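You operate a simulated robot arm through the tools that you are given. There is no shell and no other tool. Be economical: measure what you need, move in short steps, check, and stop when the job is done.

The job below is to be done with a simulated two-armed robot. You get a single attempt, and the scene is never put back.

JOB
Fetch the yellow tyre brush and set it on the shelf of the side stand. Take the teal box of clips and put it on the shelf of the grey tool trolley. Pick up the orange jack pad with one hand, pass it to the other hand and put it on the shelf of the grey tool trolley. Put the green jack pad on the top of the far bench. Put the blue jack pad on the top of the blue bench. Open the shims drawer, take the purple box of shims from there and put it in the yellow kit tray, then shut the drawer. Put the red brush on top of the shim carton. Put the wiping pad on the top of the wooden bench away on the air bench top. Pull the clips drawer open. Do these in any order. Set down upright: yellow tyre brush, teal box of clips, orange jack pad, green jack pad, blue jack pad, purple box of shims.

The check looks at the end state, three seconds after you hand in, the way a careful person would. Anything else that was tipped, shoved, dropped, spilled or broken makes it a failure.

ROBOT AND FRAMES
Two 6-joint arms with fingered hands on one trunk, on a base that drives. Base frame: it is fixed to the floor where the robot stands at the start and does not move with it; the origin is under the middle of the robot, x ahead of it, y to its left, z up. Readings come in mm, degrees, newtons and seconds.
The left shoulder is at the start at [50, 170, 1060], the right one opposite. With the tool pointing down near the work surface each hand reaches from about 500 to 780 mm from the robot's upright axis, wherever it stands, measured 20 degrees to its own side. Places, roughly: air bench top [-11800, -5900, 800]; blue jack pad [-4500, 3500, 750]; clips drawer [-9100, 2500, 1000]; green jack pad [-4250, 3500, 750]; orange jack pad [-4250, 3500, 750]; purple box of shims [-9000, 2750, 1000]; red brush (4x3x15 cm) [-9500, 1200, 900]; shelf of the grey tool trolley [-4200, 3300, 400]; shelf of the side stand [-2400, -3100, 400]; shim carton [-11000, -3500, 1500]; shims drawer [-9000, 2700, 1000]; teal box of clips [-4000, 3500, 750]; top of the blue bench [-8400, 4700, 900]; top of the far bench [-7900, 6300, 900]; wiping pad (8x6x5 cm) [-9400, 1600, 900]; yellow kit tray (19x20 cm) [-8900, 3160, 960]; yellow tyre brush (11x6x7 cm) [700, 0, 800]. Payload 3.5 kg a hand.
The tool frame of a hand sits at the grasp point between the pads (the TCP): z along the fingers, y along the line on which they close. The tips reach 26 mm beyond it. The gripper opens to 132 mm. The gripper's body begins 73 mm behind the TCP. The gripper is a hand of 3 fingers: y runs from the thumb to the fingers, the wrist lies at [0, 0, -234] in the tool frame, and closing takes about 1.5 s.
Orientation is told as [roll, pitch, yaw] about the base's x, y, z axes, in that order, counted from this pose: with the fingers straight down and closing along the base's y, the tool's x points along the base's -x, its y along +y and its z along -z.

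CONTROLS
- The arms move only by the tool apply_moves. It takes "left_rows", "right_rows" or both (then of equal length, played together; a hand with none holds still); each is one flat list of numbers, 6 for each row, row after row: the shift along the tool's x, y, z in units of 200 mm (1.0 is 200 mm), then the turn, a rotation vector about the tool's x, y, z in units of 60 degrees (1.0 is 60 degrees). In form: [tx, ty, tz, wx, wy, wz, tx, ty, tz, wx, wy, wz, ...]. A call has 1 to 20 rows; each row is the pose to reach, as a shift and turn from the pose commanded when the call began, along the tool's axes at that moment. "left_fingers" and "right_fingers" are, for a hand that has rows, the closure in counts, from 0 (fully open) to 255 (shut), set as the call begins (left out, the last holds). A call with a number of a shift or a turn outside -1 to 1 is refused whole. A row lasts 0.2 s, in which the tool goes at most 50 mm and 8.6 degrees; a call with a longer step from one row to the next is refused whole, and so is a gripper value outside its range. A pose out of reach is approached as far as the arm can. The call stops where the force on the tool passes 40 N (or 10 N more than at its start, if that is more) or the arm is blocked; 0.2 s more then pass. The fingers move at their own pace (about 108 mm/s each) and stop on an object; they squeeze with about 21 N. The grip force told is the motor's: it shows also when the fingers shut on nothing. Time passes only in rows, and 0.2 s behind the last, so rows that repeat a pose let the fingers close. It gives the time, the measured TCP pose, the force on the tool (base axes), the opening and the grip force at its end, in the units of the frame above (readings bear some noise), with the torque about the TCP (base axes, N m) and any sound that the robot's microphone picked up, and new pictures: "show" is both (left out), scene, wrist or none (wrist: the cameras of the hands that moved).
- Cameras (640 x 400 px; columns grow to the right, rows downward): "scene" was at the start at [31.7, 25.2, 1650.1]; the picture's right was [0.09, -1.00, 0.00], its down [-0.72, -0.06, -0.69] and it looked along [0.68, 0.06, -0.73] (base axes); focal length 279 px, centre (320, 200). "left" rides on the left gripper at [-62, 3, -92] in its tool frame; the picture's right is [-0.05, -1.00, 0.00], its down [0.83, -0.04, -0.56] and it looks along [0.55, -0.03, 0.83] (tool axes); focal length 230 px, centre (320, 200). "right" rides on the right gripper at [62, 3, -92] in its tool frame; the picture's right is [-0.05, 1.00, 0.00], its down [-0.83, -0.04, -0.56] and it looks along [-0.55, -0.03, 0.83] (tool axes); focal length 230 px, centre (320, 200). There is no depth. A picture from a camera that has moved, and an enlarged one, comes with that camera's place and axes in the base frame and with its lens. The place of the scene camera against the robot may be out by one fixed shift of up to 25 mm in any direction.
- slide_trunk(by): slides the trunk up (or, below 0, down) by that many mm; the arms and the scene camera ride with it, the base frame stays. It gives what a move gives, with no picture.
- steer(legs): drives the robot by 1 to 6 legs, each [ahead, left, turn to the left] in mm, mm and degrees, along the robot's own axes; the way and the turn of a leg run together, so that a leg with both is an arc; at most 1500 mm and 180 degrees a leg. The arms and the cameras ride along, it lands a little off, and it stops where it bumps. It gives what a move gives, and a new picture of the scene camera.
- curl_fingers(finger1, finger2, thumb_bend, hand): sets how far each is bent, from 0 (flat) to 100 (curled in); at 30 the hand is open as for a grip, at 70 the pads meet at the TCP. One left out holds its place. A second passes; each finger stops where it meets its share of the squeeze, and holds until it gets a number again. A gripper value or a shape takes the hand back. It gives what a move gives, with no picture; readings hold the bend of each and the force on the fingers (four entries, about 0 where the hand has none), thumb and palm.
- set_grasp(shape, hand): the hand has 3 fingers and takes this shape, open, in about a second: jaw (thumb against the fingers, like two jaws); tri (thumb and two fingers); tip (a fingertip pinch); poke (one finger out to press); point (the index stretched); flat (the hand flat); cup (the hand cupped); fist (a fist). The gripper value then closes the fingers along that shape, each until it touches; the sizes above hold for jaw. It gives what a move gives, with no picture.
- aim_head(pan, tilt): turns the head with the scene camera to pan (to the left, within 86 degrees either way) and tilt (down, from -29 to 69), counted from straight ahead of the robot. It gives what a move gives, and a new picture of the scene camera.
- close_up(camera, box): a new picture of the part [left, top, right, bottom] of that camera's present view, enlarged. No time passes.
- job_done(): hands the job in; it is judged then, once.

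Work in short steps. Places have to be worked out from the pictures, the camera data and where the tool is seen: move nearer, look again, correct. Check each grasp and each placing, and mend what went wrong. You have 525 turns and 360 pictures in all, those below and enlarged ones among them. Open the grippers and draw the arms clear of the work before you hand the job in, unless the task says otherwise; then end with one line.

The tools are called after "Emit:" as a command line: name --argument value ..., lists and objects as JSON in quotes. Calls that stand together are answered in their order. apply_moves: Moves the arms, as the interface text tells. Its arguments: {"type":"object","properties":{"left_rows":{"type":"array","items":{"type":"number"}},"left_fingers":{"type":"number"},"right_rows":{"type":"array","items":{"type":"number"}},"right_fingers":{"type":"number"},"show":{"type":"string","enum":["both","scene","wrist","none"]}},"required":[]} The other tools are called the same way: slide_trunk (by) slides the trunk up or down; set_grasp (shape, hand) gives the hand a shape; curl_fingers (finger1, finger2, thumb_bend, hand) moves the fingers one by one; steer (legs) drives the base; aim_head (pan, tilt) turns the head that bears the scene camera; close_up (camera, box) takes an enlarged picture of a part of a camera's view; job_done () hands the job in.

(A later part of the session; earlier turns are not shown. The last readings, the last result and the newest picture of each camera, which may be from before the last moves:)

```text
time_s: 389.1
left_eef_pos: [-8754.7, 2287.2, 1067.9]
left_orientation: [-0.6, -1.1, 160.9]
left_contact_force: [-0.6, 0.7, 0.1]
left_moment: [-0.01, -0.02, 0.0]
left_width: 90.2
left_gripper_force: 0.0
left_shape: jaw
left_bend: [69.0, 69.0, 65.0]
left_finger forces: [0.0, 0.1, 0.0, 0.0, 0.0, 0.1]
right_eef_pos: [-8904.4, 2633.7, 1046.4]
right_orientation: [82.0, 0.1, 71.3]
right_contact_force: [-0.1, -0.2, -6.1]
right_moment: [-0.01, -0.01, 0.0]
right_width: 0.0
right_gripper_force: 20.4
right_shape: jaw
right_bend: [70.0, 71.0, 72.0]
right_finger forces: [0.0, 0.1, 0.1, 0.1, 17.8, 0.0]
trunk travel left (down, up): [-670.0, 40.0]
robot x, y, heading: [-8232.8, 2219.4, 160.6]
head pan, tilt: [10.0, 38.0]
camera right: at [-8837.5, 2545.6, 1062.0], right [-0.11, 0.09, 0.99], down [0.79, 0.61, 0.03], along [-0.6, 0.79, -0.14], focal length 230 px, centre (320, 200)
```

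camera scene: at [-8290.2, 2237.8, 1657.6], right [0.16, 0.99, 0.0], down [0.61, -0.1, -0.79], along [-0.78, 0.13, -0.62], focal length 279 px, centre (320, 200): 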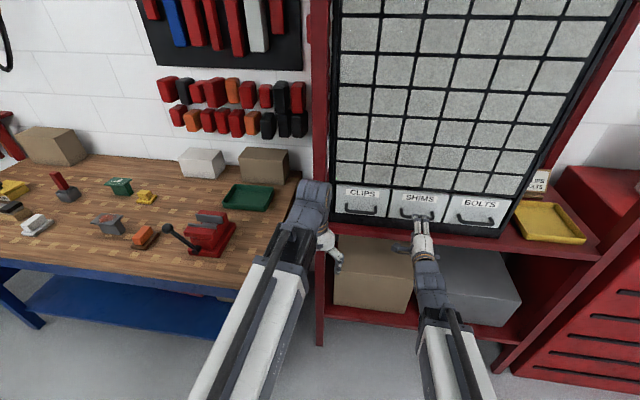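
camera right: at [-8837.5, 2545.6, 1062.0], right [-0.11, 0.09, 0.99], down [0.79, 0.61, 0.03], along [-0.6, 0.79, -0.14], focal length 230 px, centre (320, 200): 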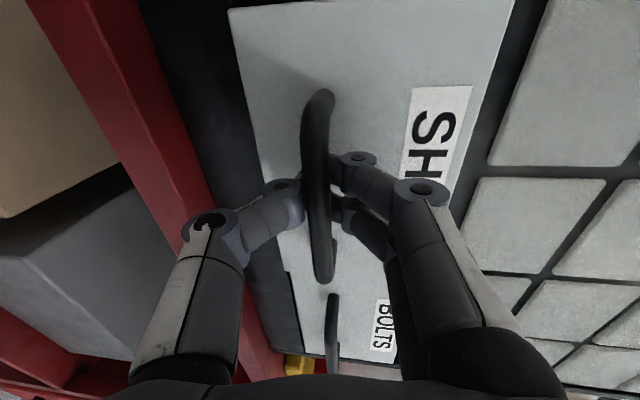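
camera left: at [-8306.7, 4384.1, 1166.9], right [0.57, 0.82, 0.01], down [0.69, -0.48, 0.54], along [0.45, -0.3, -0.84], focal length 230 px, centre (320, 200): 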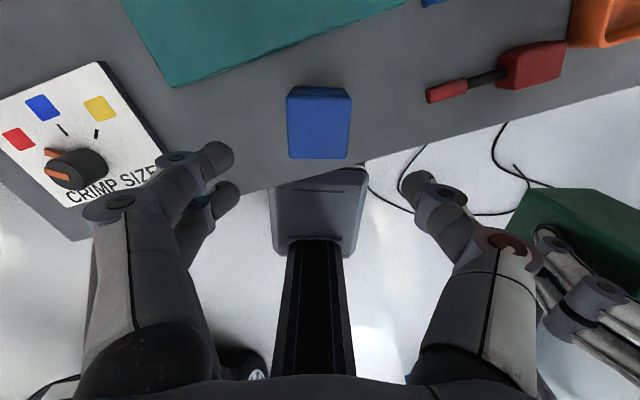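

The fingers have closed around the bar region. I pull back 40 mm and see whether the drawer follows.

Emit:
apply_moves --right_rows '[0, 0, -0.05, 0, 0, 0, 0, 0, -0.1, 0, 0, 0, 0, 0, -0.15, 0, 0, 0, 0, 0, -0.2, 0, 0, 0]' --show "wrist"

```text
time_s: 390.1
left_eef_pos: [-8754.0, 2288.2, 1067.8]
left_orientation: [-0.6, -1.0, 161.0]
left_contact_force: [-0.9, 0.1, -0.1]
left_moment: [-0.01, -0.03, -0.03]
left_width: 90.1
left_gripper_force: 0.0
left_shape: jaw
left_bend: [69.0, 69.0, 65.0]
left_finger forces: [0.0, 0.0, 0.1, 0.0, 0.0, 0.1]
right_eef_pos: [-8866.4, 2621.6, 1051.0]
right_orientation: [81.8, 0.0, 71.4]
right_contact_force: [-1.0, 0.9, -21.0]
right_moment: [0.01, -0.02, 0.01]
right_width: 0.0
right_gripper_force: 21.3
right_shape: jaw
right_bend: [70.0, 71.0, 71.0]
right_finger forces: [0.1, 0.1, 0.0, 0.0, 27.0, 0.0]
trunk travel left (down, up): [-670.0, 40.0]
robot x, y, heading: [-8237.7, 2216.9, 160.4]
head pan, tilt: [10.0, 38.0]
camera right: at [-8800.8, 2533.7, 1066.3], right [-0.12, 0.1, 0.99], down [0.79, 0.61, 0.03], along [-0.6, 0.79, -0.15], focal length 230 px, centre (320, 200)
```

right: 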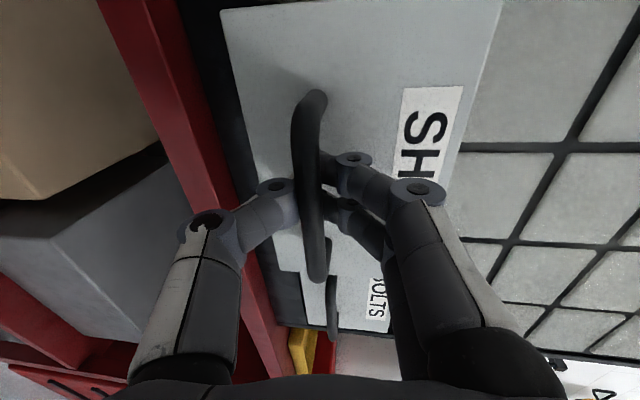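

The drawer follows. I relieve the vertical load by lowering 5 mm, then drive back to pull it further.

Emit:
apply_moves --right_rows '[0, -0.028, 0, 0, 0, 0]' --show "none"

Emit:
steer --legs '[[-150, 0, 0]]'

Emit:
close_up --camera "scene" --box '[300, 130, 540, 290]'

```text
time_s: 390.5
left_eef_pos: [-8752.9, 2287.9, 1068.6]
left_orientation: [-0.5, -1.1, 160.9]
left_contact_force: [-0.6, 0.6, -0.4]
left_moment: [0.01, -0.02, 0.0]
left_width: 90.1
left_gripper_force: 0.2
left_shape: jaw
left_bend: [69.0, 69.0, 65.0]
left_finger forces: [0.0, 0.0, 0.0, 0.0, 0.0, 0.0]
right_eef_pos: [-8866.7, 2621.2, 1047.3]
right_orientation: [82.3, 0.1, 71.3]
right_contact_force: [0.3, 2.6, -8.6]
right_moment: [-0.02, -0.02, 0.0]
right_width: 0.0
right_gripper_force: 20.7
right_shape: jaw
right_bend: [70.0, 71.0, 72.0]
right_finger forces: [0.1, 0.0, 0.0, 0.1, 19.9, 0.1]
trunk travel left (down, up): [-670.0, 40.0]
robot x, y, heading: [-8232.4, 2222.9, 160.9]
head pan, tilt: [10.0, 38.0]
```

```text
time_s: 391.9
left_eef_pos: [-8608.4, 2236.5, 1069.4]
left_orientation: [-0.7, -1.1, 161.1]
left_contact_force: [-0.1, -0.4, -1.1]
left_moment: [0.04, 0.0, 0.04]
left_width: 90.1
left_gripper_force: 0.0
left_shape: jaw
left_bend: [69.0, 69.0, 65.0]
left_finger forces: [0.0, 0.0, 0.0, 0.1, 0.1, 0.0]
right_eef_pos: [-8722.5, 2568.8, 1048.3]
right_orientation: [82.2, 0.1, 71.4]
right_contact_force: [-0.5, -0.2, -2.1]
right_moment: [-0.01, 0.01, 0.01]
right_width: 0.0
right_gripper_force: 21.0
right_shape: jaw
right_bend: [70.0, 71.0, 72.0]
right_finger forces: [0.1, 0.0, 0.0, 0.0, 2.6, 0.0]
trunk travel left (down, up): [-670.0, 40.0]
robot x, y, heading: [-8087.2, 2170.1, 160.8]
head pan, tilt: [10.0, 38.0]
camera scene: at [-8144.1, 2187.5, 1657.8], right [0.16, 0.99, 0.0], down [0.61, -0.1, -0.79], along [-0.78, 0.13, -0.62], focal length 279 px, centre (320, 200)
```

scene: 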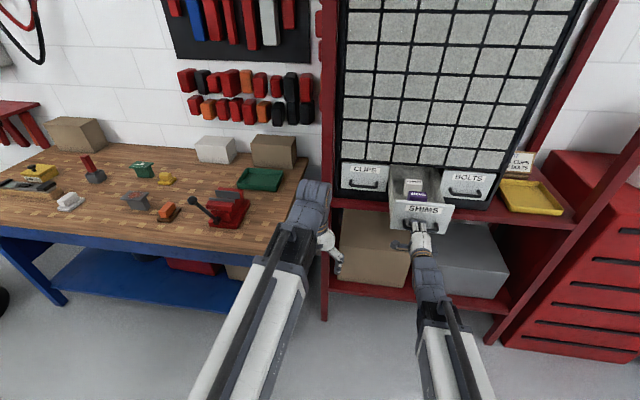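

```text
2.50 times, centred on (420, 210) of scene
camera zoom: at [-8144.1, 2187.5, 1657.8], right [0.16, 0.99, 0.0], down [0.61, -0.1, -0.79], along [-0.78, 0.13, -0.62], focal length 696 px, centre (70, 175)
```

zoom: 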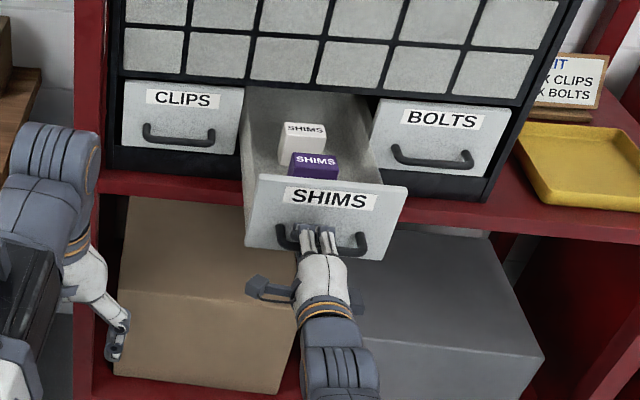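

The drawer is open ~190 mm, showing a purple and a white shim box. I release the handle and draw the right hand back and down out of the way.

Emit:
apply_moves --right_rows '[0, 0, 0, 0, 0, 0, 0, 0, 0, 0, 0, 0, 0, 0, 0, 0, 0, 0, 0, 0, 0, 0, 0, 0]' --right_fingers 150 --show "none"

Emit:
steer --legs '[[-90, 0, 0]]'

Emit:
close_up --camera "right" --box '[0, 0, 640, 400]'

```text
time_s: 392.9
left_eef_pos: [-8608.8, 2235.7, 1067.9]
left_orientation: [-0.6, -1.2, 161.1]
left_contact_force: [0.1, -0.1, 0.1]
left_moment: [0.01, 0.01, 0.0]
left_width: 90.2
left_gripper_force: 0.0
left_shape: jaw
left_bend: [69.0, 69.0, 65.0]
left_finger forces: [0.0, 0.0, 0.0, 0.1, 0.0, 0.0]
right_eef_pos: [-8723.1, 2568.9, 1049.0]
right_orientation: [82.2, 0.1, 71.5]
right_contact_force: [0.1, 0.1, -0.9]
right_moment: [-0.01, 0.03, -0.02]
right_width: 53.7
right_gripper_force: 0.0
right_shape: jaw
right_bend: [74.0, 73.0, 70.0]
right_finger forces: [0.6, 0.1, 0.0, 0.1, 0.0, 0.0]
trunk travel left (down, up): [-670.0, 40.0]
robot x, y, heading: [-8087.0, 2174.4, 160.9]
head pan, tilt: [10.0, 38.0]
```

```text
time_s: 394.0
left_eef_pos: [-8521.8, 2206.7, 1069.3]
left_orientation: [-0.6, -1.2, 161.0]
left_contact_force: [0.5, 0.1, 0.1]
left_moment: [0.04, 0.03, 0.0]
left_width: 90.1
left_gripper_force: 0.0
left_shape: jaw
left_bend: [69.0, 69.0, 65.0]
left_finger forces: [0.1, 0.0, 0.0, 0.1, 0.0, 0.0]
right_eef_pos: [-8636.7, 2538.2, 1048.8]
right_orientation: [82.3, 0.0, 71.5]
right_contact_force: [0.2, -0.2, -0.2]
right_moment: [-0.01, 0.03, 0.01]
right_width: 53.8
right_gripper_force: 0.0
right_shape: jaw
right_bend: [73.0, 73.0, 70.0]
right_finger forces: [0.0, 0.1, 0.1, 0.0, 0.0, 0.1]
trunk travel left (down, up): [-670.0, 40.0]
robot x, y, heading: [-7999.8, 2140.2, 161.0]
head pan, tilt: [10.0, 38.0]
camera scene: at [-8056.9, 2156.9, 1657.8], right [0.16, 0.99, 0.0], down [0.61, -0.1, -0.79], along [-0.78, 0.13, -0.61], focal length 279 px, centre (320, 200)
```

scene: 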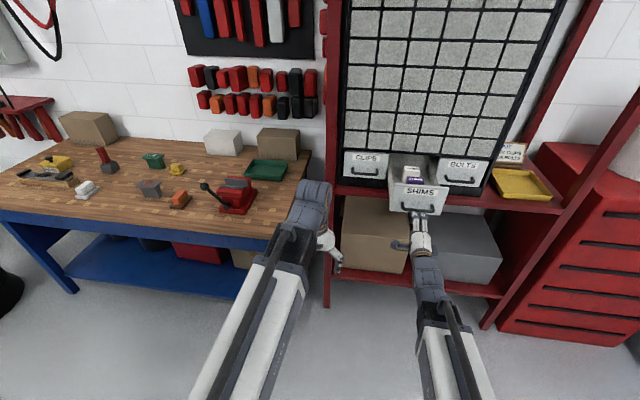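

```text
1.00 times, centred on (320, 200) of right
camera zoom: at [-8568.9, 2450.2, 1063.7], right [-0.11, 0.09, 0.99], down [0.79, 0.61, 0.03], along [-0.6, 0.79, -0.14], focal length 230 px, centre (320, 200)
```

zoom: 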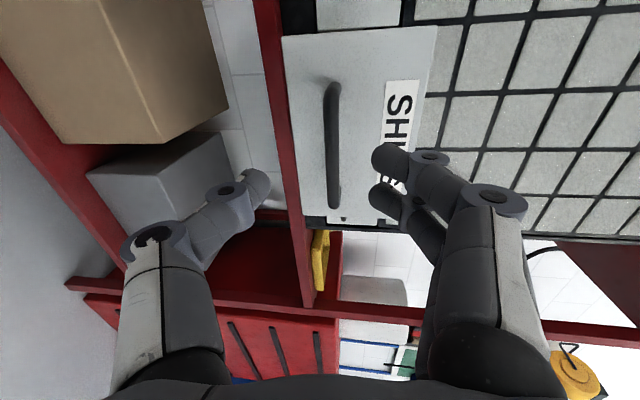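

Released cleanly. While the right hand is in this pose, I open the CLIPS drawer next: strafe left past the open drawer, then go in.

Emit:
steer --legs '[[0, 186, 0], [215, 0, 0]]'

Emit:
close_up --camera "right" --box '[0, 0, 640, 400]'

```text
time_s: 396.8
left_eef_pos: [-8788.1, 2101.8, 1068.0]
left_orientation: [-0.7, -1.1, 160.8]
left_contact_force: [0.7, 0.1, -0.3]
left_moment: [-0.02, -0.02, -0.02]
left_width: 90.3
left_gripper_force: 0.1
left_shape: jaw
left_bend: [69.0, 69.0, 65.0]
left_finger forces: [0.0, 0.1, 0.0, 0.0, 0.1, 0.1]
right_eef_pos: [-8900.8, 2434.4, 1047.1]
right_orientation: [82.2, 0.2, 71.3]
right_contact_force: [-0.4, 0.1, -0.1]
right_moment: [0.01, 0.0, -0.03]
right_width: 53.8
right_gripper_force: 0.0
right_shape: jaw
right_bend: [73.0, 73.0, 70.0]
right_finger forces: [0.1, 0.0, 0.0, 0.1, 0.1, 0.0]
trunk travel left (down, up): [-670.0, 40.0]
robot x, y, heading: [-8269.3, 2035.7, 160.5]
head pan, tilt: [10.0, 38.0]
camera scene: at [-8324.6, 2049.6, 1657.6], right [0.16, 0.99, 0.0], down [0.61, -0.1, -0.79], along [-0.78, 0.13, -0.62], focal length 279 px, centre (320, 200)
```

scene: 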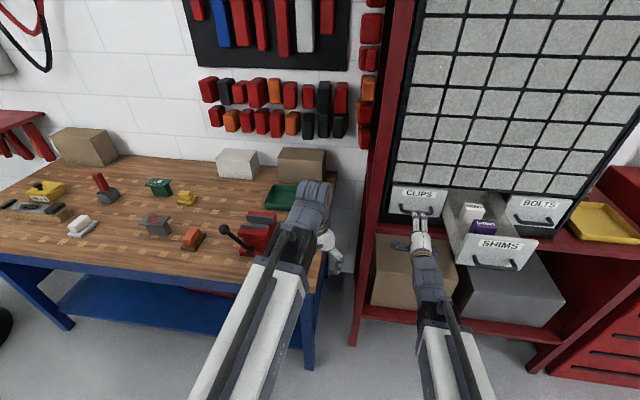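

```text
1.00 times, centred on (320, 200) of right
camera zoom: at [-8834.1, 2345.0, 1062.4], right [-0.11, 0.09, 0.99], down [0.79, 0.61, 0.03], along [-0.6, 0.79, -0.14], focal length 230 px, centre (320, 200)
```

zoom: 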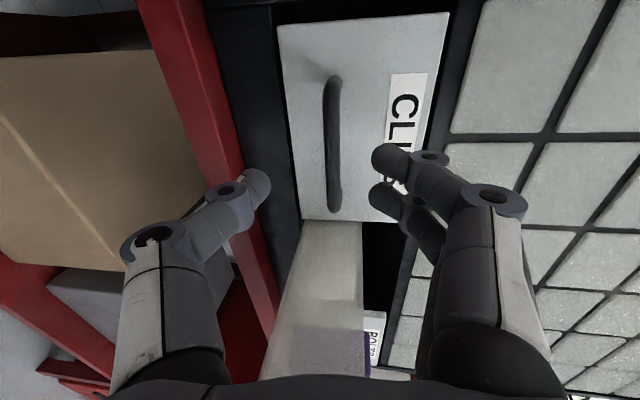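

The CLIPS bar is about 70 mm ahead and 9 mm high of the axis. I raise slightly and advance 57 mm, then close.

Emit:
apply_moves --right_rows '[0, 0.045, 0.08, 0, 0, 0, 0, 0.045, 0.16, 0, 0, 0, 0, 0.045, 0.23, 0, 0, 0, 0, 0.045, 0.285, 0, 0, 0]' --show "wrist"

Emit:
apply_moves --right_rows '[0, 0, 0, 0, 0, 0, 0, 0, 0, 0, 0, 0, 0, 0, 0, 0, 0, 0, 0, 0, 0, 0, 0, 0]' --right_fingers 255 --show "wrist"

```text
time_s: 397.8
left_eef_pos: [-8786.5, 2100.6, 1069.3]
left_orientation: [-0.5, -1.1, 160.9]
left_contact_force: [-0.1, -0.1, 0.4]
left_moment: [-0.03, -0.03, -0.01]
left_width: 90.0
left_gripper_force: 0.0
left_shape: jaw
left_bend: [69.0, 69.0, 65.0]
left_finger forces: [0.0, 0.0, 0.0, 0.1, 0.1, 0.1]
right_eef_pos: [-8953.7, 2452.4, 1050.2]
right_orientation: [82.3, 0.1, 71.2]
right_contact_force: [-0.6, 0.1, 0.8]
right_moment: [-0.01, 0.0, 0.03]
right_width: 54.0
right_gripper_force: 0.0
right_shape: jaw
right_bend: [73.0, 73.0, 70.0]
right_finger forces: [0.0, 0.0, 0.0, 0.0, 0.0, 0.1]
trunk travel left (down, up): [-670.0, 40.0]
robot x, y, heading: [-8267.6, 2030.9, 160.8]
head pan, tilt: [10.0, 38.0]
camera right: at [-8888.0, 2364.1, 1064.5], right [-0.11, 0.09, 0.99], down [0.79, 0.61, 0.03], along [-0.6, 0.79, -0.14], focal length 230 px, centre (320, 200)
```

right: 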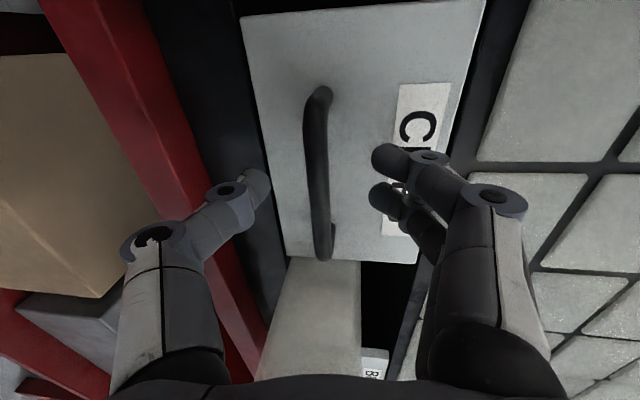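

```text
time_s: 398.8
left_eef_pos: [-8786.8, 2100.9, 1070.0]
left_orientation: [-0.6, -1.1, 160.8]
left_contact_force: [-0.2, -0.1, 1.0]
left_moment: [0.03, 0.03, 0.03]
left_width: 90.2
left_gripper_force: 0.1
left_shape: jaw
left_bend: [69.0, 69.0, 65.0]
left_finger forces: [0.0, 0.0, 0.1, 0.0, 0.0, 0.0]
right_eef_pos: [-8953.4, 2452.5, 1049.4]
right_orientation: [82.2, 0.2, 71.3]
right_contact_force: [-0.6, 2.1, 0.4]
right_moment: [-0.01, 0.01, -0.01]
right_width: 6.7
right_gripper_force: 21.6
right_shape: jaw
right_bend: [71.0, 71.0, 70.0]
right_finger forces: [9.3, 9.4, 0.1, 0.0, 18.4, 0.1]
trunk travel left (down, up): [-670.0, 40.0]
robot x, y, heading: [-8266.2, 2029.9, 160.6]
head pan, tilt: [10.0, 38.0]
camera right: at [-8887.8, 2364.0, 1064.6], right [-0.11, 0.09, 0.99], down [0.79, 0.61, 0.03], along [-0.6, 0.79, -0.14], focal length 230 px, centre (320, 200)
```

right: 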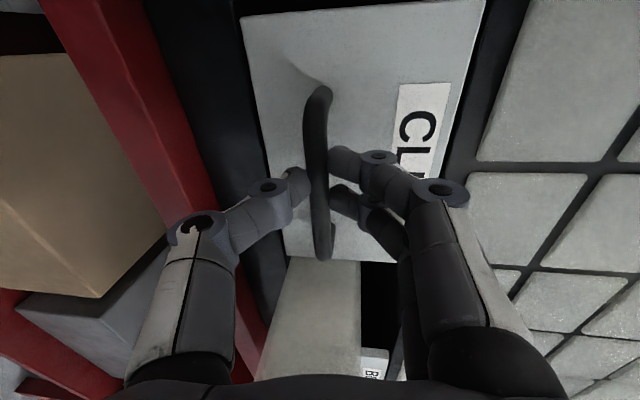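

A clean grip on the bar. I drive back 190 mm to pull the drawer open.

Emit:
steer --legs '[[-190, 0, 0]]'

Emit:
apply_moves --right_rows '[0, 0, 0, 0, 0, 0, 0, 0, 0, 0, 0, 0, 0, 0, 0, 0, 0, 0, 0, 0, 0, 0, 0, 0]' --right_fingers 150 --show "wrist"

```text
time_s: 400.3
left_eef_pos: [-8609.5, 2040.1, 1069.2]
left_orientation: [-0.5, -1.0, 160.6]
left_contact_force: [-0.2, 0.1, 0.0]
left_moment: [0.0, 0.0, 0.0]
left_width: 90.6
left_gripper_force: 0.1
left_shape: jaw
left_bend: [69.0, 69.0, 65.0]
left_finger forces: [0.0, 0.0, 0.0, 0.0, 0.1, 0.0]
right_eef_pos: [-8775.3, 2393.2, 1048.4]
right_orientation: [82.2, 0.1, 70.9]
right_contact_force: [5.0, 14.7, 0.3]
right_moment: [0.06, -0.03, -0.23]
right_width: 6.1
right_gripper_force: 20.6
right_shape: jaw
right_bend: [71.0, 71.0, 70.0]
right_finger forces: [10.5, 10.3, 0.0, 0.1, 20.6, 0.0]
trunk travel left (down, up): [-670.0, 40.0]
robot x, y, heading: [-8091.0, 1966.6, 160.1]
head pan, tilt: [10.0, 38.0]
camera scene: at [-8145.6, 1988.6, 1657.7], right [0.17, 0.99, 0.0], down [0.61, -0.1, -0.79], along [-0.78, 0.13, -0.62], focal length 279 px, centre (320, 200)
```

scene: 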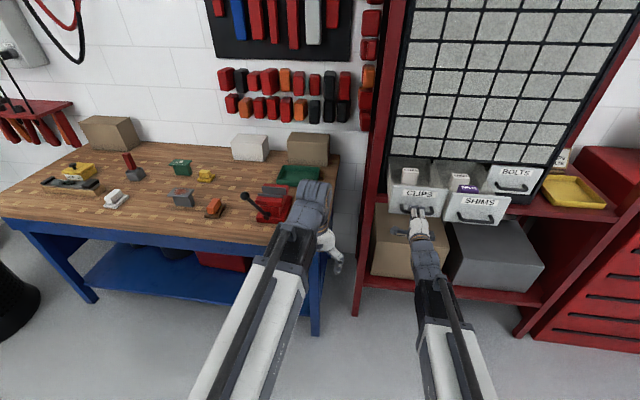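

```text
time_s: 401.3
left_eef_pos: [-8609.0, 2038.7, 1067.6]
left_orientation: [-0.7, -1.2, 160.6]
left_contact_force: [0.9, 0.0, -0.6]
left_moment: [0.02, 0.01, 0.0]
left_width: 90.3
left_gripper_force: 0.1
left_shape: jaw
left_bend: [69.0, 69.0, 65.0]
left_finger forces: [0.0, 0.0, 0.0, 0.0, 0.0, 0.1]
right_eef_pos: [-8776.3, 2391.3, 1049.5]
right_orientation: [82.1, 0.2, 71.0]
right_contact_force: [-0.1, 0.3, -0.3]
right_moment: [-0.02, 0.04, -0.01]
right_width: 53.7
right_gripper_force: 0.0
right_shape: jaw
right_bend: [73.0, 73.0, 70.0]
right_finger forces: [0.0, 0.0, 0.0, 0.1, 0.1, 0.0]
trunk travel left (down, up): [-670.0, 40.0]
robot x, y, heading: [-8092.0, 1970.3, 160.7]
head pan, tilt: [10.0, 38.0]
camera right: at [-8709.6, 2303.8, 1064.6], right [-0.11, 0.09, 0.99], down [0.8, 0.6, 0.03], along [-0.59, 0.79, -0.14], focal length 230 px, centre (320, 200)
```

right: 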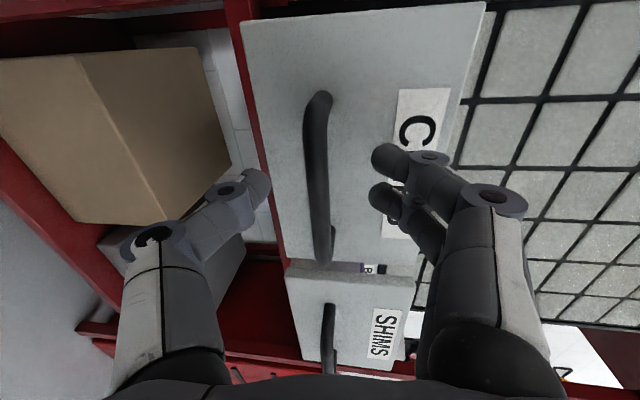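

The CLIPS drawer is open and released. I back out, move the right hand right and up, then reposition so the left hand can reach the purple box.

Emit:
steer --legs '[[-120, 0, 0]]'

Emit:
apply_moves --right_rows '[-0.15, 0.12, 0, 0, 0, 0, -0.3, 0.25, 0, 0, 0, 0, -0.45, 0.37, 0, 0, 0, 0, -0.6, 0.5, 0, 0, 0, 0]' --show "none"

Emit:
steer --legs '[[0, -447, 0], [250, 0, 0]]'

```text
time_s: 402.6
left_eef_pos: [-8494.1, 1998.6, 1069.0]
left_orientation: [-0.6, -1.2, 160.7]
left_contact_force: [-0.2, -0.6, 0.4]
left_moment: [0.01, 0.03, 0.0]
left_width: 90.2
left_gripper_force: 0.0
left_shape: jaw
left_bend: [69.0, 69.0, 65.0]
left_finger forces: [0.0, 0.0, 0.0, 0.0, 0.0, 0.0]
right_eef_pos: [-8661.0, 2351.9, 1050.7]
right_orientation: [82.2, 0.1, 71.0]
right_contact_force: [0.1, -0.4, -0.1]
right_moment: [0.0, -0.03, -0.03]
right_width: 53.8
right_gripper_force: 0.0
right_shape: jaw
right_bend: [73.0, 73.0, 70.0]
right_finger forces: [0.1, 0.0, 0.0, 0.0, 0.1, 0.0]
trunk travel left (down, up): [-670.0, 40.0]
robot x, y, heading: [-7977.6, 1927.1, 160.5]
head pan, tilt: [10.0, 38.0]
camera scene: at [-8031.3, 1945.8, 1657.8], right [0.17, 0.99, 0.0], down [0.61, -0.1, -0.79], along [-0.78, 0.13, -0.61], focal length 279 px, centre (320, 200)
```

scene: 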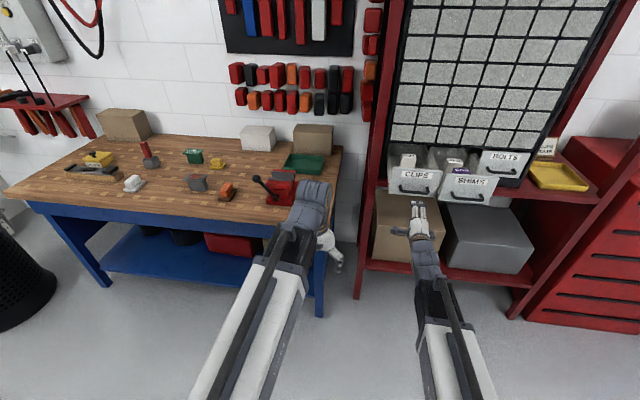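

```text
time_s: 403.6
left_eef_pos: [-8495.3, 1999.4, 1069.0]
left_orientation: [-0.6, -1.1, 160.7]
left_contact_force: [-0.2, 0.2, 0.0]
left_moment: [0.0, 0.01, -0.01]
left_width: 90.5
left_gripper_force: 0.0
left_shape: jaw
left_bend: [69.0, 69.0, 65.0]
left_finger forces: [0.0, 0.0, 0.0, 0.1, 0.1, 0.0]
right_eef_pos: [-8636.5, 2469.0, 1148.0]
right_orientation: [82.2, 0.1, 71.0]
right_contact_force: [0.8, -0.6, 0.1]
right_moment: [-0.02, -0.03, 0.0]
right_width: 54.1
right_gripper_force: 0.0
right_shape: jaw
right_bend: [73.0, 73.0, 70.0]
right_finger forces: [0.1, 0.1, 0.1, 0.1, 0.0, 0.0]
trunk travel left (down, up): [-670.0, 40.0]
robot x, y, heading: [-7978.8, 1924.3, 160.2]
head pan, tilt: [10.0, 38.0]
```

```text
time_s: 407.7
left_eef_pos: [-8581.4, 2500.3, 1067.5]
left_orientation: [-0.6, -1.1, 161.0]
left_contact_force: [-0.7, 0.6, 0.2]
left_moment: [-0.01, -0.01, 0.02]
left_width: 90.3
left_gripper_force: 0.1
left_shape: jaw
left_bend: [69.0, 69.0, 65.0]
left_finger forces: [0.1, 0.0, 0.1, 0.0, 0.0, 0.0]
right_eef_pos: [-8724.9, 2970.1, 1147.3]
right_orientation: [82.2, 0.1, 71.3]
right_contact_force: [-0.6, -0.3, 0.3]
right_moment: [0.02, 0.0, 0.04]
right_width: 53.8
right_gripper_force: 0.0
right_shape: jaw
right_bend: [73.0, 73.0, 70.0]
right_finger forces: [0.0, 0.1, 0.0, 0.0, 0.1, 0.1]
trunk travel left (down, up): [-670.0, 40.0]
robot x, y, heading: [-8056.4, 2430.5, 161.0]
head pan, tilt: [10.0, 38.0]
camera scene: at [-8117.5, 2451.5, 1657.6], right [0.16, 0.99, 0.0], down [0.61, -0.1, -0.79], along [-0.78, 0.13, -0.62], focal length 279 px, centre (320, 200)
```

scene: 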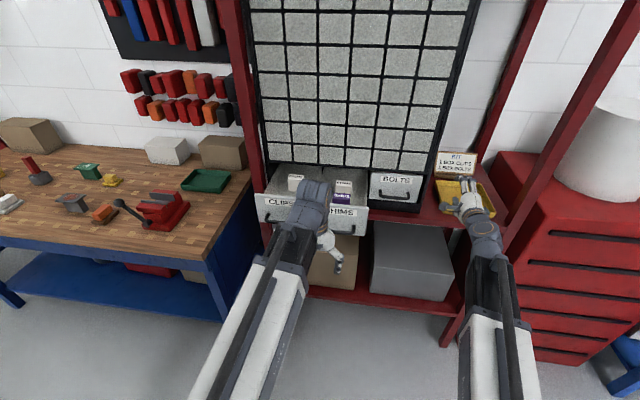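

I raise the left hand above the drawer, then drive forward 150 mm and look down with its camera.

Emit:
apply_moves --left_rows '[0, 0, -0.2, 0, 0, 0, 0, 0, -0.4, 0, 0, 0, 0, 0, -0.65, 0, 0, 0]' --show "none"

Emit:
steer --legs '[[150, 0, 0]]'

Emit:
apply_moves --left_rows '[-0.2, -0.05, 0, 0, 0, 0, -0.4, -0.1, 0, 0, 0, 0, -0.55, -0.13, 0, 0, 0, 0]' --show "both"

```text
time_s: 408.5
left_eef_pos: [-8584.4, 2503.2, 1186.1]
left_orientation: [-0.7, -1.3, 161.0]
left_contact_force: [0.1, -0.5, 0.1]
left_moment: [0.03, -0.01, 0.0]
left_width: 90.2
left_gripper_force: 0.0
left_shape: jaw
left_bend: [69.0, 69.0, 65.0]
left_finger forces: [0.0, 0.0, 0.0, 0.0, 0.1, 0.1]
left hand out of reach, approached as far as the arm can: row 3
right_eef_pos: [-8723.3, 2970.7, 1148.0]
right_orientation: [82.2, 0.1, 71.2]
right_contact_force: [0.1, 0.2, -1.0]
right_moment: [-0.03, 0.05, 0.06]
right_width: 54.0
right_gripper_force: 0.0
right_shape: jaw
right_bend: [73.0, 73.0, 70.0]
right_finger forces: [0.0, 0.1, 0.0, 0.0, 0.1, 0.0]
trunk travel left (down, up): [-670.0, 40.0]
robot x, y, heading: [-8062.2, 2433.5, 160.8]
head pan, tilt: [10.0, 38.0]
```

```text
time_s: 409.9
left_eef_pos: [-8729.4, 2550.9, 1184.8]
left_orientation: [-0.6, -1.4, 161.2]
left_contact_force: [-0.1, 0.1, -0.5]
left_moment: [0.0, -0.05, -0.01]
left_width: 90.3
left_gripper_force: 0.1
left_shape: jaw
left_bend: [69.0, 69.0, 65.0]
left_finger forces: [0.0, 0.1, 0.0, 0.0, 0.0, 0.0]
right_eef_pos: [-8868.8, 3018.4, 1147.0]
right_orientation: [82.2, 0.1, 71.5]
right_contact_force: [-0.5, 0.1, -0.3]
right_moment: [0.01, 0.05, -0.03]
right_width: 53.9
right_gripper_force: 0.1
right_shape: jaw
right_bend: [73.0, 73.0, 70.0]
right_finger forces: [0.1, 0.1, 0.1, 0.0, 0.0, 0.0]
trunk travel left (down, up): [-670.0, 40.0]
robot x, y, heading: [-8205.2, 2479.7, 160.9]
head pan, tilt: [10.0, 38.0]
camera scene: at [-8260.0, 2500.7, 1657.6], right [0.16, 0.99, 0.0], down [0.61, -0.1, -0.79], along [-0.78, 0.12, -0.62], focal length 279 px, centre (320, 200)
```

scene: 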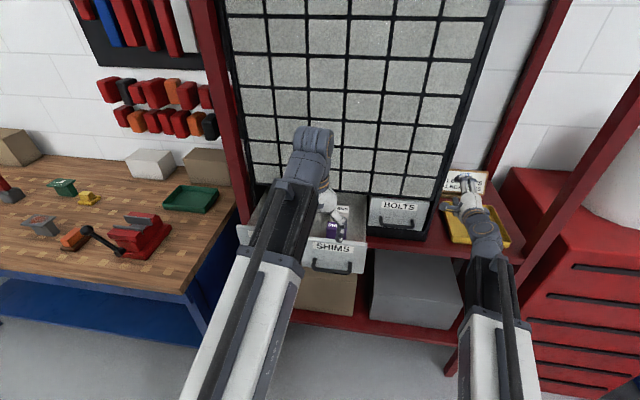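

```text
time_s: 410.6
left_eef_pos: [-8824.8, 2610.8, 1189.2]
left_orientation: [-0.6, -1.5, 161.2]
left_contact_force: [-0.3, 0.0, 0.5]
left_moment: [0.0, 0.03, 0.0]
left_width: 90.2
left_gripper_force: 0.1
left_shape: jaw
left_bend: [69.0, 69.0, 65.0]
left_finger forces: [0.1, 0.0, 0.0, 0.0, 0.0, 0.1]
right_eef_pos: [-8867.4, 3017.3, 1147.7]
right_orientation: [82.2, 0.0, 71.6]
right_contact_force: [0.1, -0.5, -0.1]
right_moment: [0.03, -0.01, 0.0]
right_width: 53.8
right_gripper_force: 0.0
right_shape: jaw
right_bend: [73.0, 73.0, 70.0]
right_finger forces: [0.0, 0.0, 0.1, 0.0, 0.0, 0.1]
trunk travel left (down, up): [-670.0, 40.0]
robot x, y, heading: [-8200.1, 2481.3, 161.0]
head pan, tilt: [10.0, 38.0]
camera scene: at [-8258.9, 2500.4, 1657.7], right [0.16, 0.99, 0.0], down [0.61, -0.1, -0.79], along [-0.78, 0.12, -0.62], focal length 279 px, centre (320, 200)
camera left: at [-8882.6, 2627.1, 1282.4], right [0.27, 0.96, 0.01], down [0.81, -0.24, 0.53], along [0.52, -0.14, -0.84], focal length 230 px, centre (320, 200)
```

scene: 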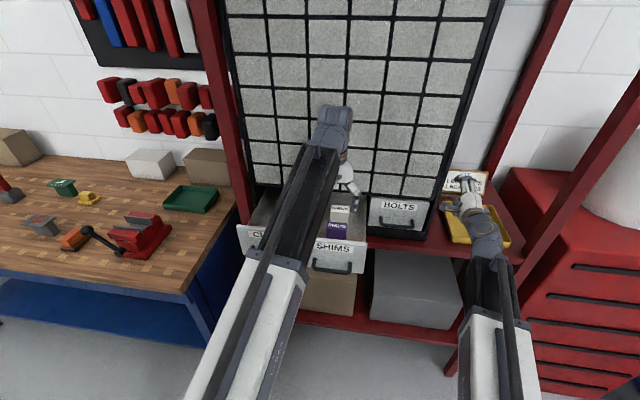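
left: 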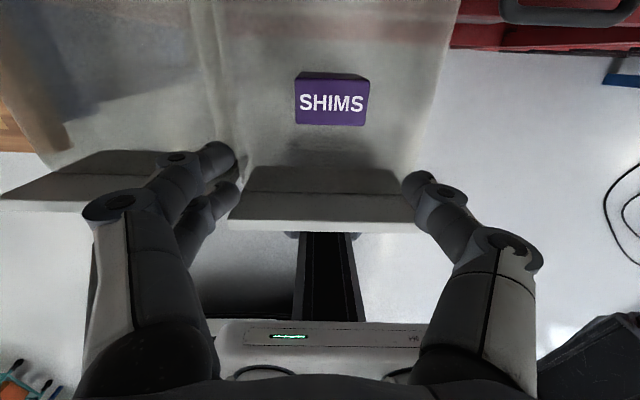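

The purple box top is at about (-8842, 2629, 1060). I shift slightly and lower in steps, keeping clear of the cabinet face.

Emit:
apply_moves --left_rows '[-0.04, -0.03, 0.1, 0, 0, 0, -0.07, -0.058, 0.25, 0, 0, 0, -0.07, -0.058, 0.4, 0, 0, 0, -0.07, -0.058, 0.52, 0, 0, 0]' --show "wrist"

```text
time_s: 411.6
left_eef_pos: [-8835.4, 2628.6, 1084.5]
left_orientation: [-0.7, -1.5, 161.2]
left_contact_force: [0.4, 0.4, 0.2]
left_moment: [-0.01, -0.02, 0.0]
left_width: 90.2
left_gripper_force: 0.1
left_shape: jaw
left_bend: [69.0, 69.0, 65.0]
left_finger forces: [0.0, 0.0, 0.0, 0.0, 0.1, 0.0]
right_eef_pos: [-8866.5, 3016.5, 1149.8]
right_orientation: [82.3, 0.2, 71.5]
right_contact_force: [-0.6, 0.1, 0.4]
right_moment: [0.03, 0.01, 0.01]
right_width: 53.8
right_gripper_force: 0.1
right_shape: jaw
right_bend: [73.0, 73.0, 70.0]
right_finger forces: [0.1, 0.0, 0.1, 0.0, 0.0, 0.0]
trunk travel left (down, up): [-670.0, 40.0]
robot x, y, heading: [-8199.6, 2484.4, 160.9]
head pan, tilt: [10.0, 38.0]
camera left: at [-8893.3, 2644.5, 1177.8], right [0.27, 0.96, 0.01], down [0.81, -0.24, 0.53], along [0.52, -0.14, -0.84], focal length 230 px, centre (320, 200)
```

left: 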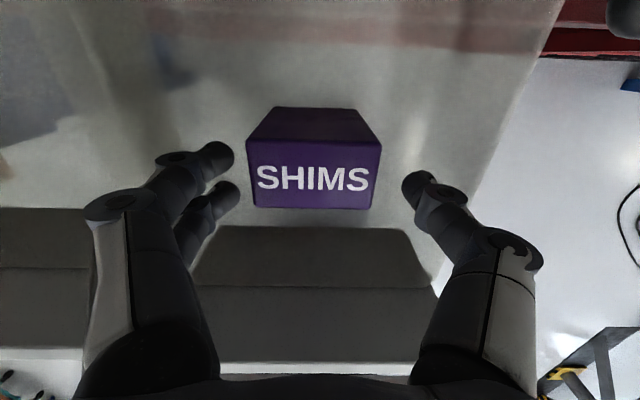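

The box sits well between the fingers. I lower 34 mm and close.

Emit:
apply_moves --left_rows '[-0.01, 0, 0.09, 0, 0, 0, -0.015, 0, 0.17, 0, 0, 0]' --show "none"

Emit:
apply_moves --left_rows '[0, 0, 0, 0, 0, 0, 0, 0, 0, 0, 0, 0, 0, 0, 0, 0, 0, 0, 0, 0, 0, 0, 0, 0, 0, 0, 0, 0, 0, 0]' --left_fingers 255 --show "wrist"

```text
time_s: 412.2
left_eef_pos: [-8837.9, 2629.2, 1049.9]
left_orientation: [-0.6, -1.4, 161.2]
left_contact_force: [0.0, -0.7, 0.9]
left_moment: [-0.01, 0.0, -0.01]
left_width: 90.1
left_gripper_force: 0.0
left_shape: jaw
left_bend: [69.0, 69.0, 65.0]
left_finger forces: [0.0, 0.0, 0.1, 0.0, 0.0, 0.0]
right_eef_pos: [-8867.7, 3018.5, 1148.6]
right_orientation: [82.1, 0.1, 71.5]
right_contact_force: [0.5, 0.4, 1.0]
right_moment: [-0.01, 0.0, -0.03]
right_width: 54.1
right_gripper_force: 0.0
right_shape: jaw
right_bend: [73.0, 73.0, 70.0]
right_finger forces: [0.1, 0.0, 0.0, 0.0, 0.1, 0.0]
trunk travel left (down, up): [-670.0, 40.0]
robot x, y, heading: [-8202.3, 2481.9, 161.0]
head pan, tilt: [10.0, 38.0]
```

```text
time_s: 413.4
left_eef_pos: [-8838.2, 2629.8, 1050.9]
left_orientation: [-0.6, -1.4, 161.3]
left_contact_force: [-0.9, 0.8, -0.8]
left_moment: [0.02, -0.04, 0.04]
left_width: 54.2
left_gripper_force: 21.0
left_shape: jaw
left_bend: [73.0, 73.0, 70.0]
left_finger forces: [9.4, 9.6, 0.0, 0.0, 19.1, 0.1]
right_eef_pos: [-8866.9, 3017.9, 1148.2]
right_orientation: [82.3, 0.1, 71.6]
right_contact_force: [-0.5, 0.5, -0.7]
right_moment: [0.03, 0.01, 0.01]
right_width: 53.9
right_gripper_force: 0.2
right_shape: jaw
right_bend: [73.0, 73.0, 70.0]
right_finger forces: [0.1, 0.1, 0.0, 0.0, 0.0, 0.0]
trunk travel left (down, up): [-670.0, 40.0]
robot x, y, heading: [-8202.1, 2481.4, 161.1]
head pan, tilt: [10.0, 38.0]
camera left: at [-8896.4, 2645.8, 1144.2], right [0.27, 0.96, 0.01], down [0.81, -0.24, 0.53], along [0.52, -0.14, -0.84], focal length 230 px, centre (320, 200)
```

left: 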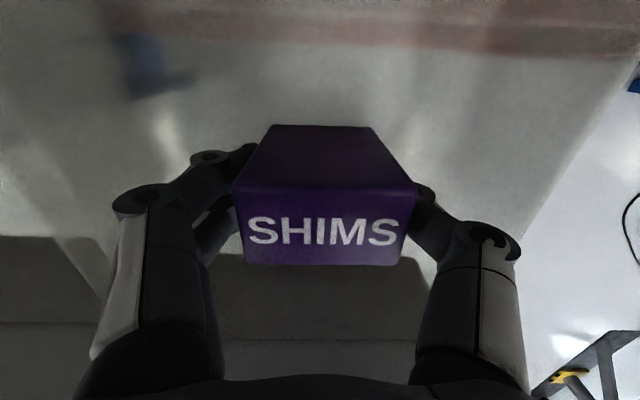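

Gripped. I lift it clear, back away, and bring the right hand back to a vertical pose by reversing its moves.

Emit:
apply_moves --left_rows '[0, 0, -0.15, 0, 0, 0, 0, 0, -0.35, 0, 0, 0, 0, 0, -0.55, 0, 0, 0, 0, 0, -0.68, 0, 0, 0]' --show "wrist"

Emit:
steer --legs '[[-330, 0, 0]]'

Emit:
apply_moves --right_rows '[0, -0.07, 0, 0.13, 0, 0, 0, -0.15, 0, 0.26, 0, 0, 0, -0.22, 0, 0.4, 0, 0, 0, -0.3, 0, 0.53, 0, 0]' --right_fingers 60 --show "none"

Emit:
apply_moves --right_rows '[0, 0, 0, 0, 0, -0.14, 0, 0, 0, 0, 0, -0.28, 0, 0, 0, 0, 0, -0.42, 0, 0, 0, 0, 0, -0.56, 0, 0, 0, 0, 0, -0.7, 0, 0, 0, 0, 0, -0.84, 0, 0, 0, 0, 0, -0.98]' --show "none"

Emit:
apply_moves --right_rows '[0, 0, 0, 0, 0, -0.13, 0, 0, 0, 0, 0, -0.26, 0, 0, 0, 0, 0, -0.39, 0, 0, 0, 0, 0, -0.52]' --show "none"

```text
time_s: 414.4
left_eef_pos: [-8835.9, 2625.9, 1189.8]
left_orientation: [-0.5, -1.4, 161.2]
left_contact_force: [0.7, 0.8, -1.2]
left_moment: [-0.02, 0.01, -0.01]
left_width: 54.1
left_gripper_force: 21.1
left_shape: jaw
left_bend: [73.0, 73.0, 70.0]
left_finger forces: [9.4, 9.5, 0.0, 0.0, 19.0, 0.0]
right_eef_pos: [-8867.5, 3018.3, 1147.3]
right_orientation: [82.2, 0.1, 71.5]
right_contact_force: [-0.1, -0.6, -0.2]
right_moment: [-0.02, 0.01, 0.04]
right_width: 53.9
right_gripper_force: 0.1
right_shape: jaw
right_bend: [73.0, 73.0, 70.0]
right_finger forces: [0.1, 0.0, 0.0, 0.1, 0.0, 0.0]
trunk travel left (down, up): [-670.0, 40.0]
robot x, y, heading: [-8202.6, 2481.1, 160.9]
head pan, tilt: [10.0, 38.0]
camera left: at [-8894.7, 2641.8, 1282.4], right [0.27, 0.96, 0.01], down [0.81, -0.24, 0.54], along [0.52, -0.14, -0.84], focal length 230 px, centre (320, 200)
```

left: 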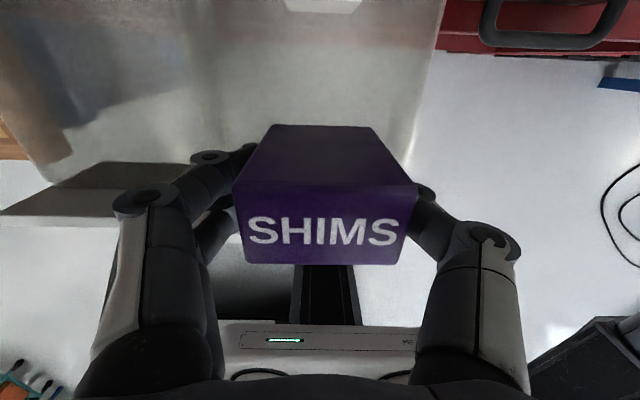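

```text
time_s: 416.6
left_eef_pos: [-8525.8, 2520.6, 1188.7]
left_orientation: [-0.5, -1.5, 161.0]
left_contact_force: [0.6, -0.6, -0.5]
left_moment: [-0.01, 0.02, -0.01]
left_width: 54.0
left_gripper_force: 21.0
left_shape: jaw
left_bend: [73.0, 73.0, 70.0]
left_finger forces: [9.4, 9.6, 0.0, 0.1, 18.9, 0.0]
right_eef_pos: [-8554.3, 2911.9, 1147.9]
right_orientation: [82.2, 0.0, 71.2]
right_contact_force: [-0.8, 0.8, -0.1]
right_moment: [0.0, 0.0, 0.02]
right_width: 53.9
right_gripper_force: 0.1
right_shape: jaw
right_bend: [73.0, 73.0, 70.0]
right_finger forces: [0.1, 0.0, 0.0, 0.0, 0.1, 0.1]
trunk travel left (down, up): [-670.0, 40.0]
robot x, y, heading: [-7892.2, 2375.4, 160.6]
head pan, tilt: [10.0, 38.0]
camera scene: at [-7948.3, 2392.5, 1657.7], right [0.16, 0.99, 0.0], down [0.61, -0.1, -0.79], along [-0.78, 0.13, -0.62], focal length 279 px, centre (320, 200)
```

scene: 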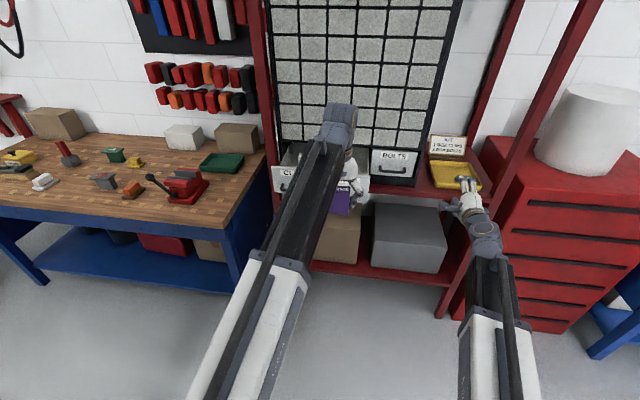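

```text
time_s: 417.6
left_eef_pos: [-8526.1, 2521.0, 1188.7]
left_orientation: [-0.5, -1.4, 160.9]
left_contact_force: [-0.5, -0.6, -0.9]
left_moment: [-0.01, 0.03, 0.01]
left_width: 53.8
left_gripper_force: 21.3
left_shape: jaw
left_bend: [73.0, 73.0, 70.0]
left_finger forces: [9.5, 9.6, 0.0, 0.0, 19.0, 0.0]
right_eef_pos: [-8542.6, 2918.8, 1087.4]
right_orientation: [50.7, 0.7, 71.9]
right_contact_force: [-0.1, 0.2, 0.3]
right_moment: [-0.01, 0.01, 0.03]
right_width: 100.5
right_gripper_force: 0.0
right_shape: jaw
right_bend: [63.0, 63.0, 59.0]
right_finger forces: [0.1, 0.0, 0.0, 0.1, 0.0, 0.1]
right hand out of reach, approached as far as the arm can: row 4
trunk travel left (down, up): [-670.0, 40.0]
robot x, y, heading: [-7890.3, 2373.2, 160.8]
head pan, tilt: [10.0, 38.0]
```

```text
time_s: 419.2
left_eef_pos: [-8526.5, 2521.4, 1187.4]
left_orientation: [-0.6, -1.4, 160.9]
left_contact_force: [0.2, -0.7, -0.5]
left_moment: [0.0, -0.03, -0.01]
left_width: 53.9
left_gripper_force: 21.1
left_shape: jaw
left_bend: [73.0, 73.0, 70.0]
left_finger forces: [9.5, 9.6, 0.0, 0.0, 19.0, 0.1]
right_eef_pos: [-8541.3, 2920.7, 1085.8]
right_orientation: [32.6, -41.1, 118.0]
right_contact_force: [0.0, 0.8, 0.0]
right_moment: [-0.01, 0.0, -0.01]
right_width: 100.6
right_gripper_force: 0.0
right_shape: jaw
right_bend: [63.0, 63.0, 59.0]
right_finger forces: [0.0, 0.1, 0.0, 0.0, 0.0, 0.0]
right hand out of reach, approached as far as the arm can: row 1, 2, 3, 4, 5, 6, 7
trunk travel left (down, up): [-670.0, 40.0]
robot x, y, heading: [-7893.2, 2374.8, 160.8]
head pan, tilt: [10.0, 38.0]
```

```text
time_s: 420.2
left_eef_pos: [-8526.5, 2520.9, 1188.4]
left_orientation: [-0.6, -1.3, 160.9]
left_contact_force: [0.7, 0.3, -0.8]
left_moment: [-0.03, -0.02, -0.01]
left_width: 54.0
left_gripper_force: 20.5
left_shape: jaw
left_bend: [73.0, 73.0, 70.0]
left_finger forces: [9.4, 9.6, 0.0, 0.0, 19.0, 0.0]
right_eef_pos: [-8541.0, 2921.1, 1085.1]
right_orientation: [0.6, -50.6, 161.4]
right_contact_force: [-0.5, -0.2, 0.4]
right_moment: [0.0, 0.01, -0.02]
right_width: 100.8
right_gripper_force: 0.1
right_shape: jaw
right_bend: [63.0, 63.0, 59.0]
right_finger forces: [0.0, 0.0, 0.0, 0.0, 0.0, 0.1]
trunk travel left (down, up): [-670.0, 40.0]
robot x, y, heading: [-7892.7, 2372.7, 160.4]
head pan, tilt: [10.0, 38.0]
```

Now the right hand pitches down to vertical and retracts.

Emit:
apply_moves --right_rows '[0.107, 0, -0.128, 0, 0.139, 0, 0.214, 0, -0.255, 0, 0.278, 0, 0.32, 0, -0.383, 0, 0.417, 0, 0.428, 0, -0.51, 0, 0.556, 0, 0.535, 0, -0.638, 0, 0.695, 0, 0.643, 0, -0.766, 0, 0.833, 0]' --show "none"

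Emit:
steer --legs '[[0, -440, 0], [240, 0, 0]]'

```text
time_s: 421.6
left_eef_pos: [-8527.3, 2521.2, 1187.6]
left_orientation: [-0.7, -1.4, 160.9]
left_contact_force: [0.8, -0.4, -0.9]
left_moment: [0.02, -0.01, -0.02]
left_width: 54.0
left_gripper_force: 21.2
left_shape: jaw
left_bend: [73.0, 73.0, 70.0]
left_finger forces: [9.4, 9.6, 0.0, 0.0, 19.0, 0.0]
right_eef_pos: [-8349.0, 2854.7, 1097.4]
right_orientation: [14.9, -4.9, 160.6]
right_contact_force: [-0.3, 0.4, 0.0]
right_moment: [0.01, -0.01, 0.03]
right_width: 100.9
right_gripper_force: 0.0
right_shape: jaw
right_bend: [63.0, 63.0, 59.0]
right_finger forces: [0.0, 0.0, 0.0, 0.1, 0.0, 0.0]
right hand out of reach, approached as far as the arm can: row 1, 2, 3, 4, 5, 6
trunk travel left (down, up): [-670.0, 40.0]
robot x, y, heading: [-7894.8, 2372.5, 160.7]
head pan, tilt: [10.0, 38.0]
```

```text
time_s: 425.7
left_eef_pos: [-8605.7, 3016.5, 1187.8]
left_orientation: [-0.5, -1.5, 161.0]
left_contact_force: [0.0, 0.5, -1.2]
left_moment: [0.02, -0.03, 0.0]
left_width: 54.3
left_gripper_force: 21.1
left_shape: jaw
left_bend: [73.0, 73.0, 70.0]
left_finger forces: [9.4, 9.5, 0.0, 0.0, 19.0, 0.1]
right_eef_pos: [-8428.2, 3349.5, 1095.1]
right_orientation: [14.9, -5.0, 160.7]
right_contact_force: [-0.3, 0.4, 0.0]
right_moment: [-0.02, -0.01, -0.01]
right_width: 101.0
right_gripper_force: 0.0
right_shape: jaw
right_bend: [63.0, 63.0, 59.0]
right_finger forces: [0.0, 0.0, 0.0, 0.0, 0.1, 0.0]
trunk travel left (down, up): [-670.0, 40.0]
robot x, y, heading: [-7971.8, 2870.8, 160.8]
head pan, tilt: [10.0, 38.0]
camera scene: at [-8028.0, 2888.9, 1657.6], right [0.16, 0.99, 0.0], down [0.61, -0.1, -0.79], along [-0.78, 0.13, -0.62], focal length 279 px, centre (320, 200)
```

scene: 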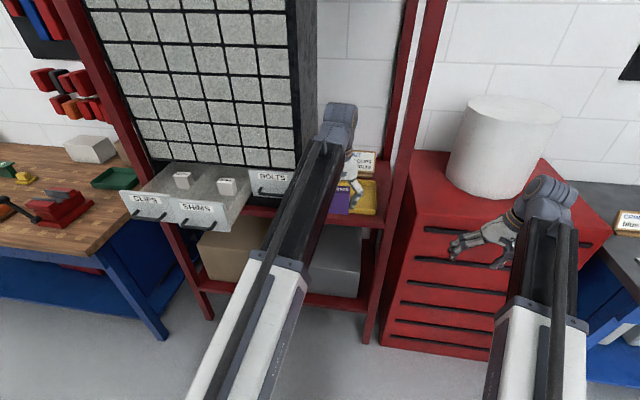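

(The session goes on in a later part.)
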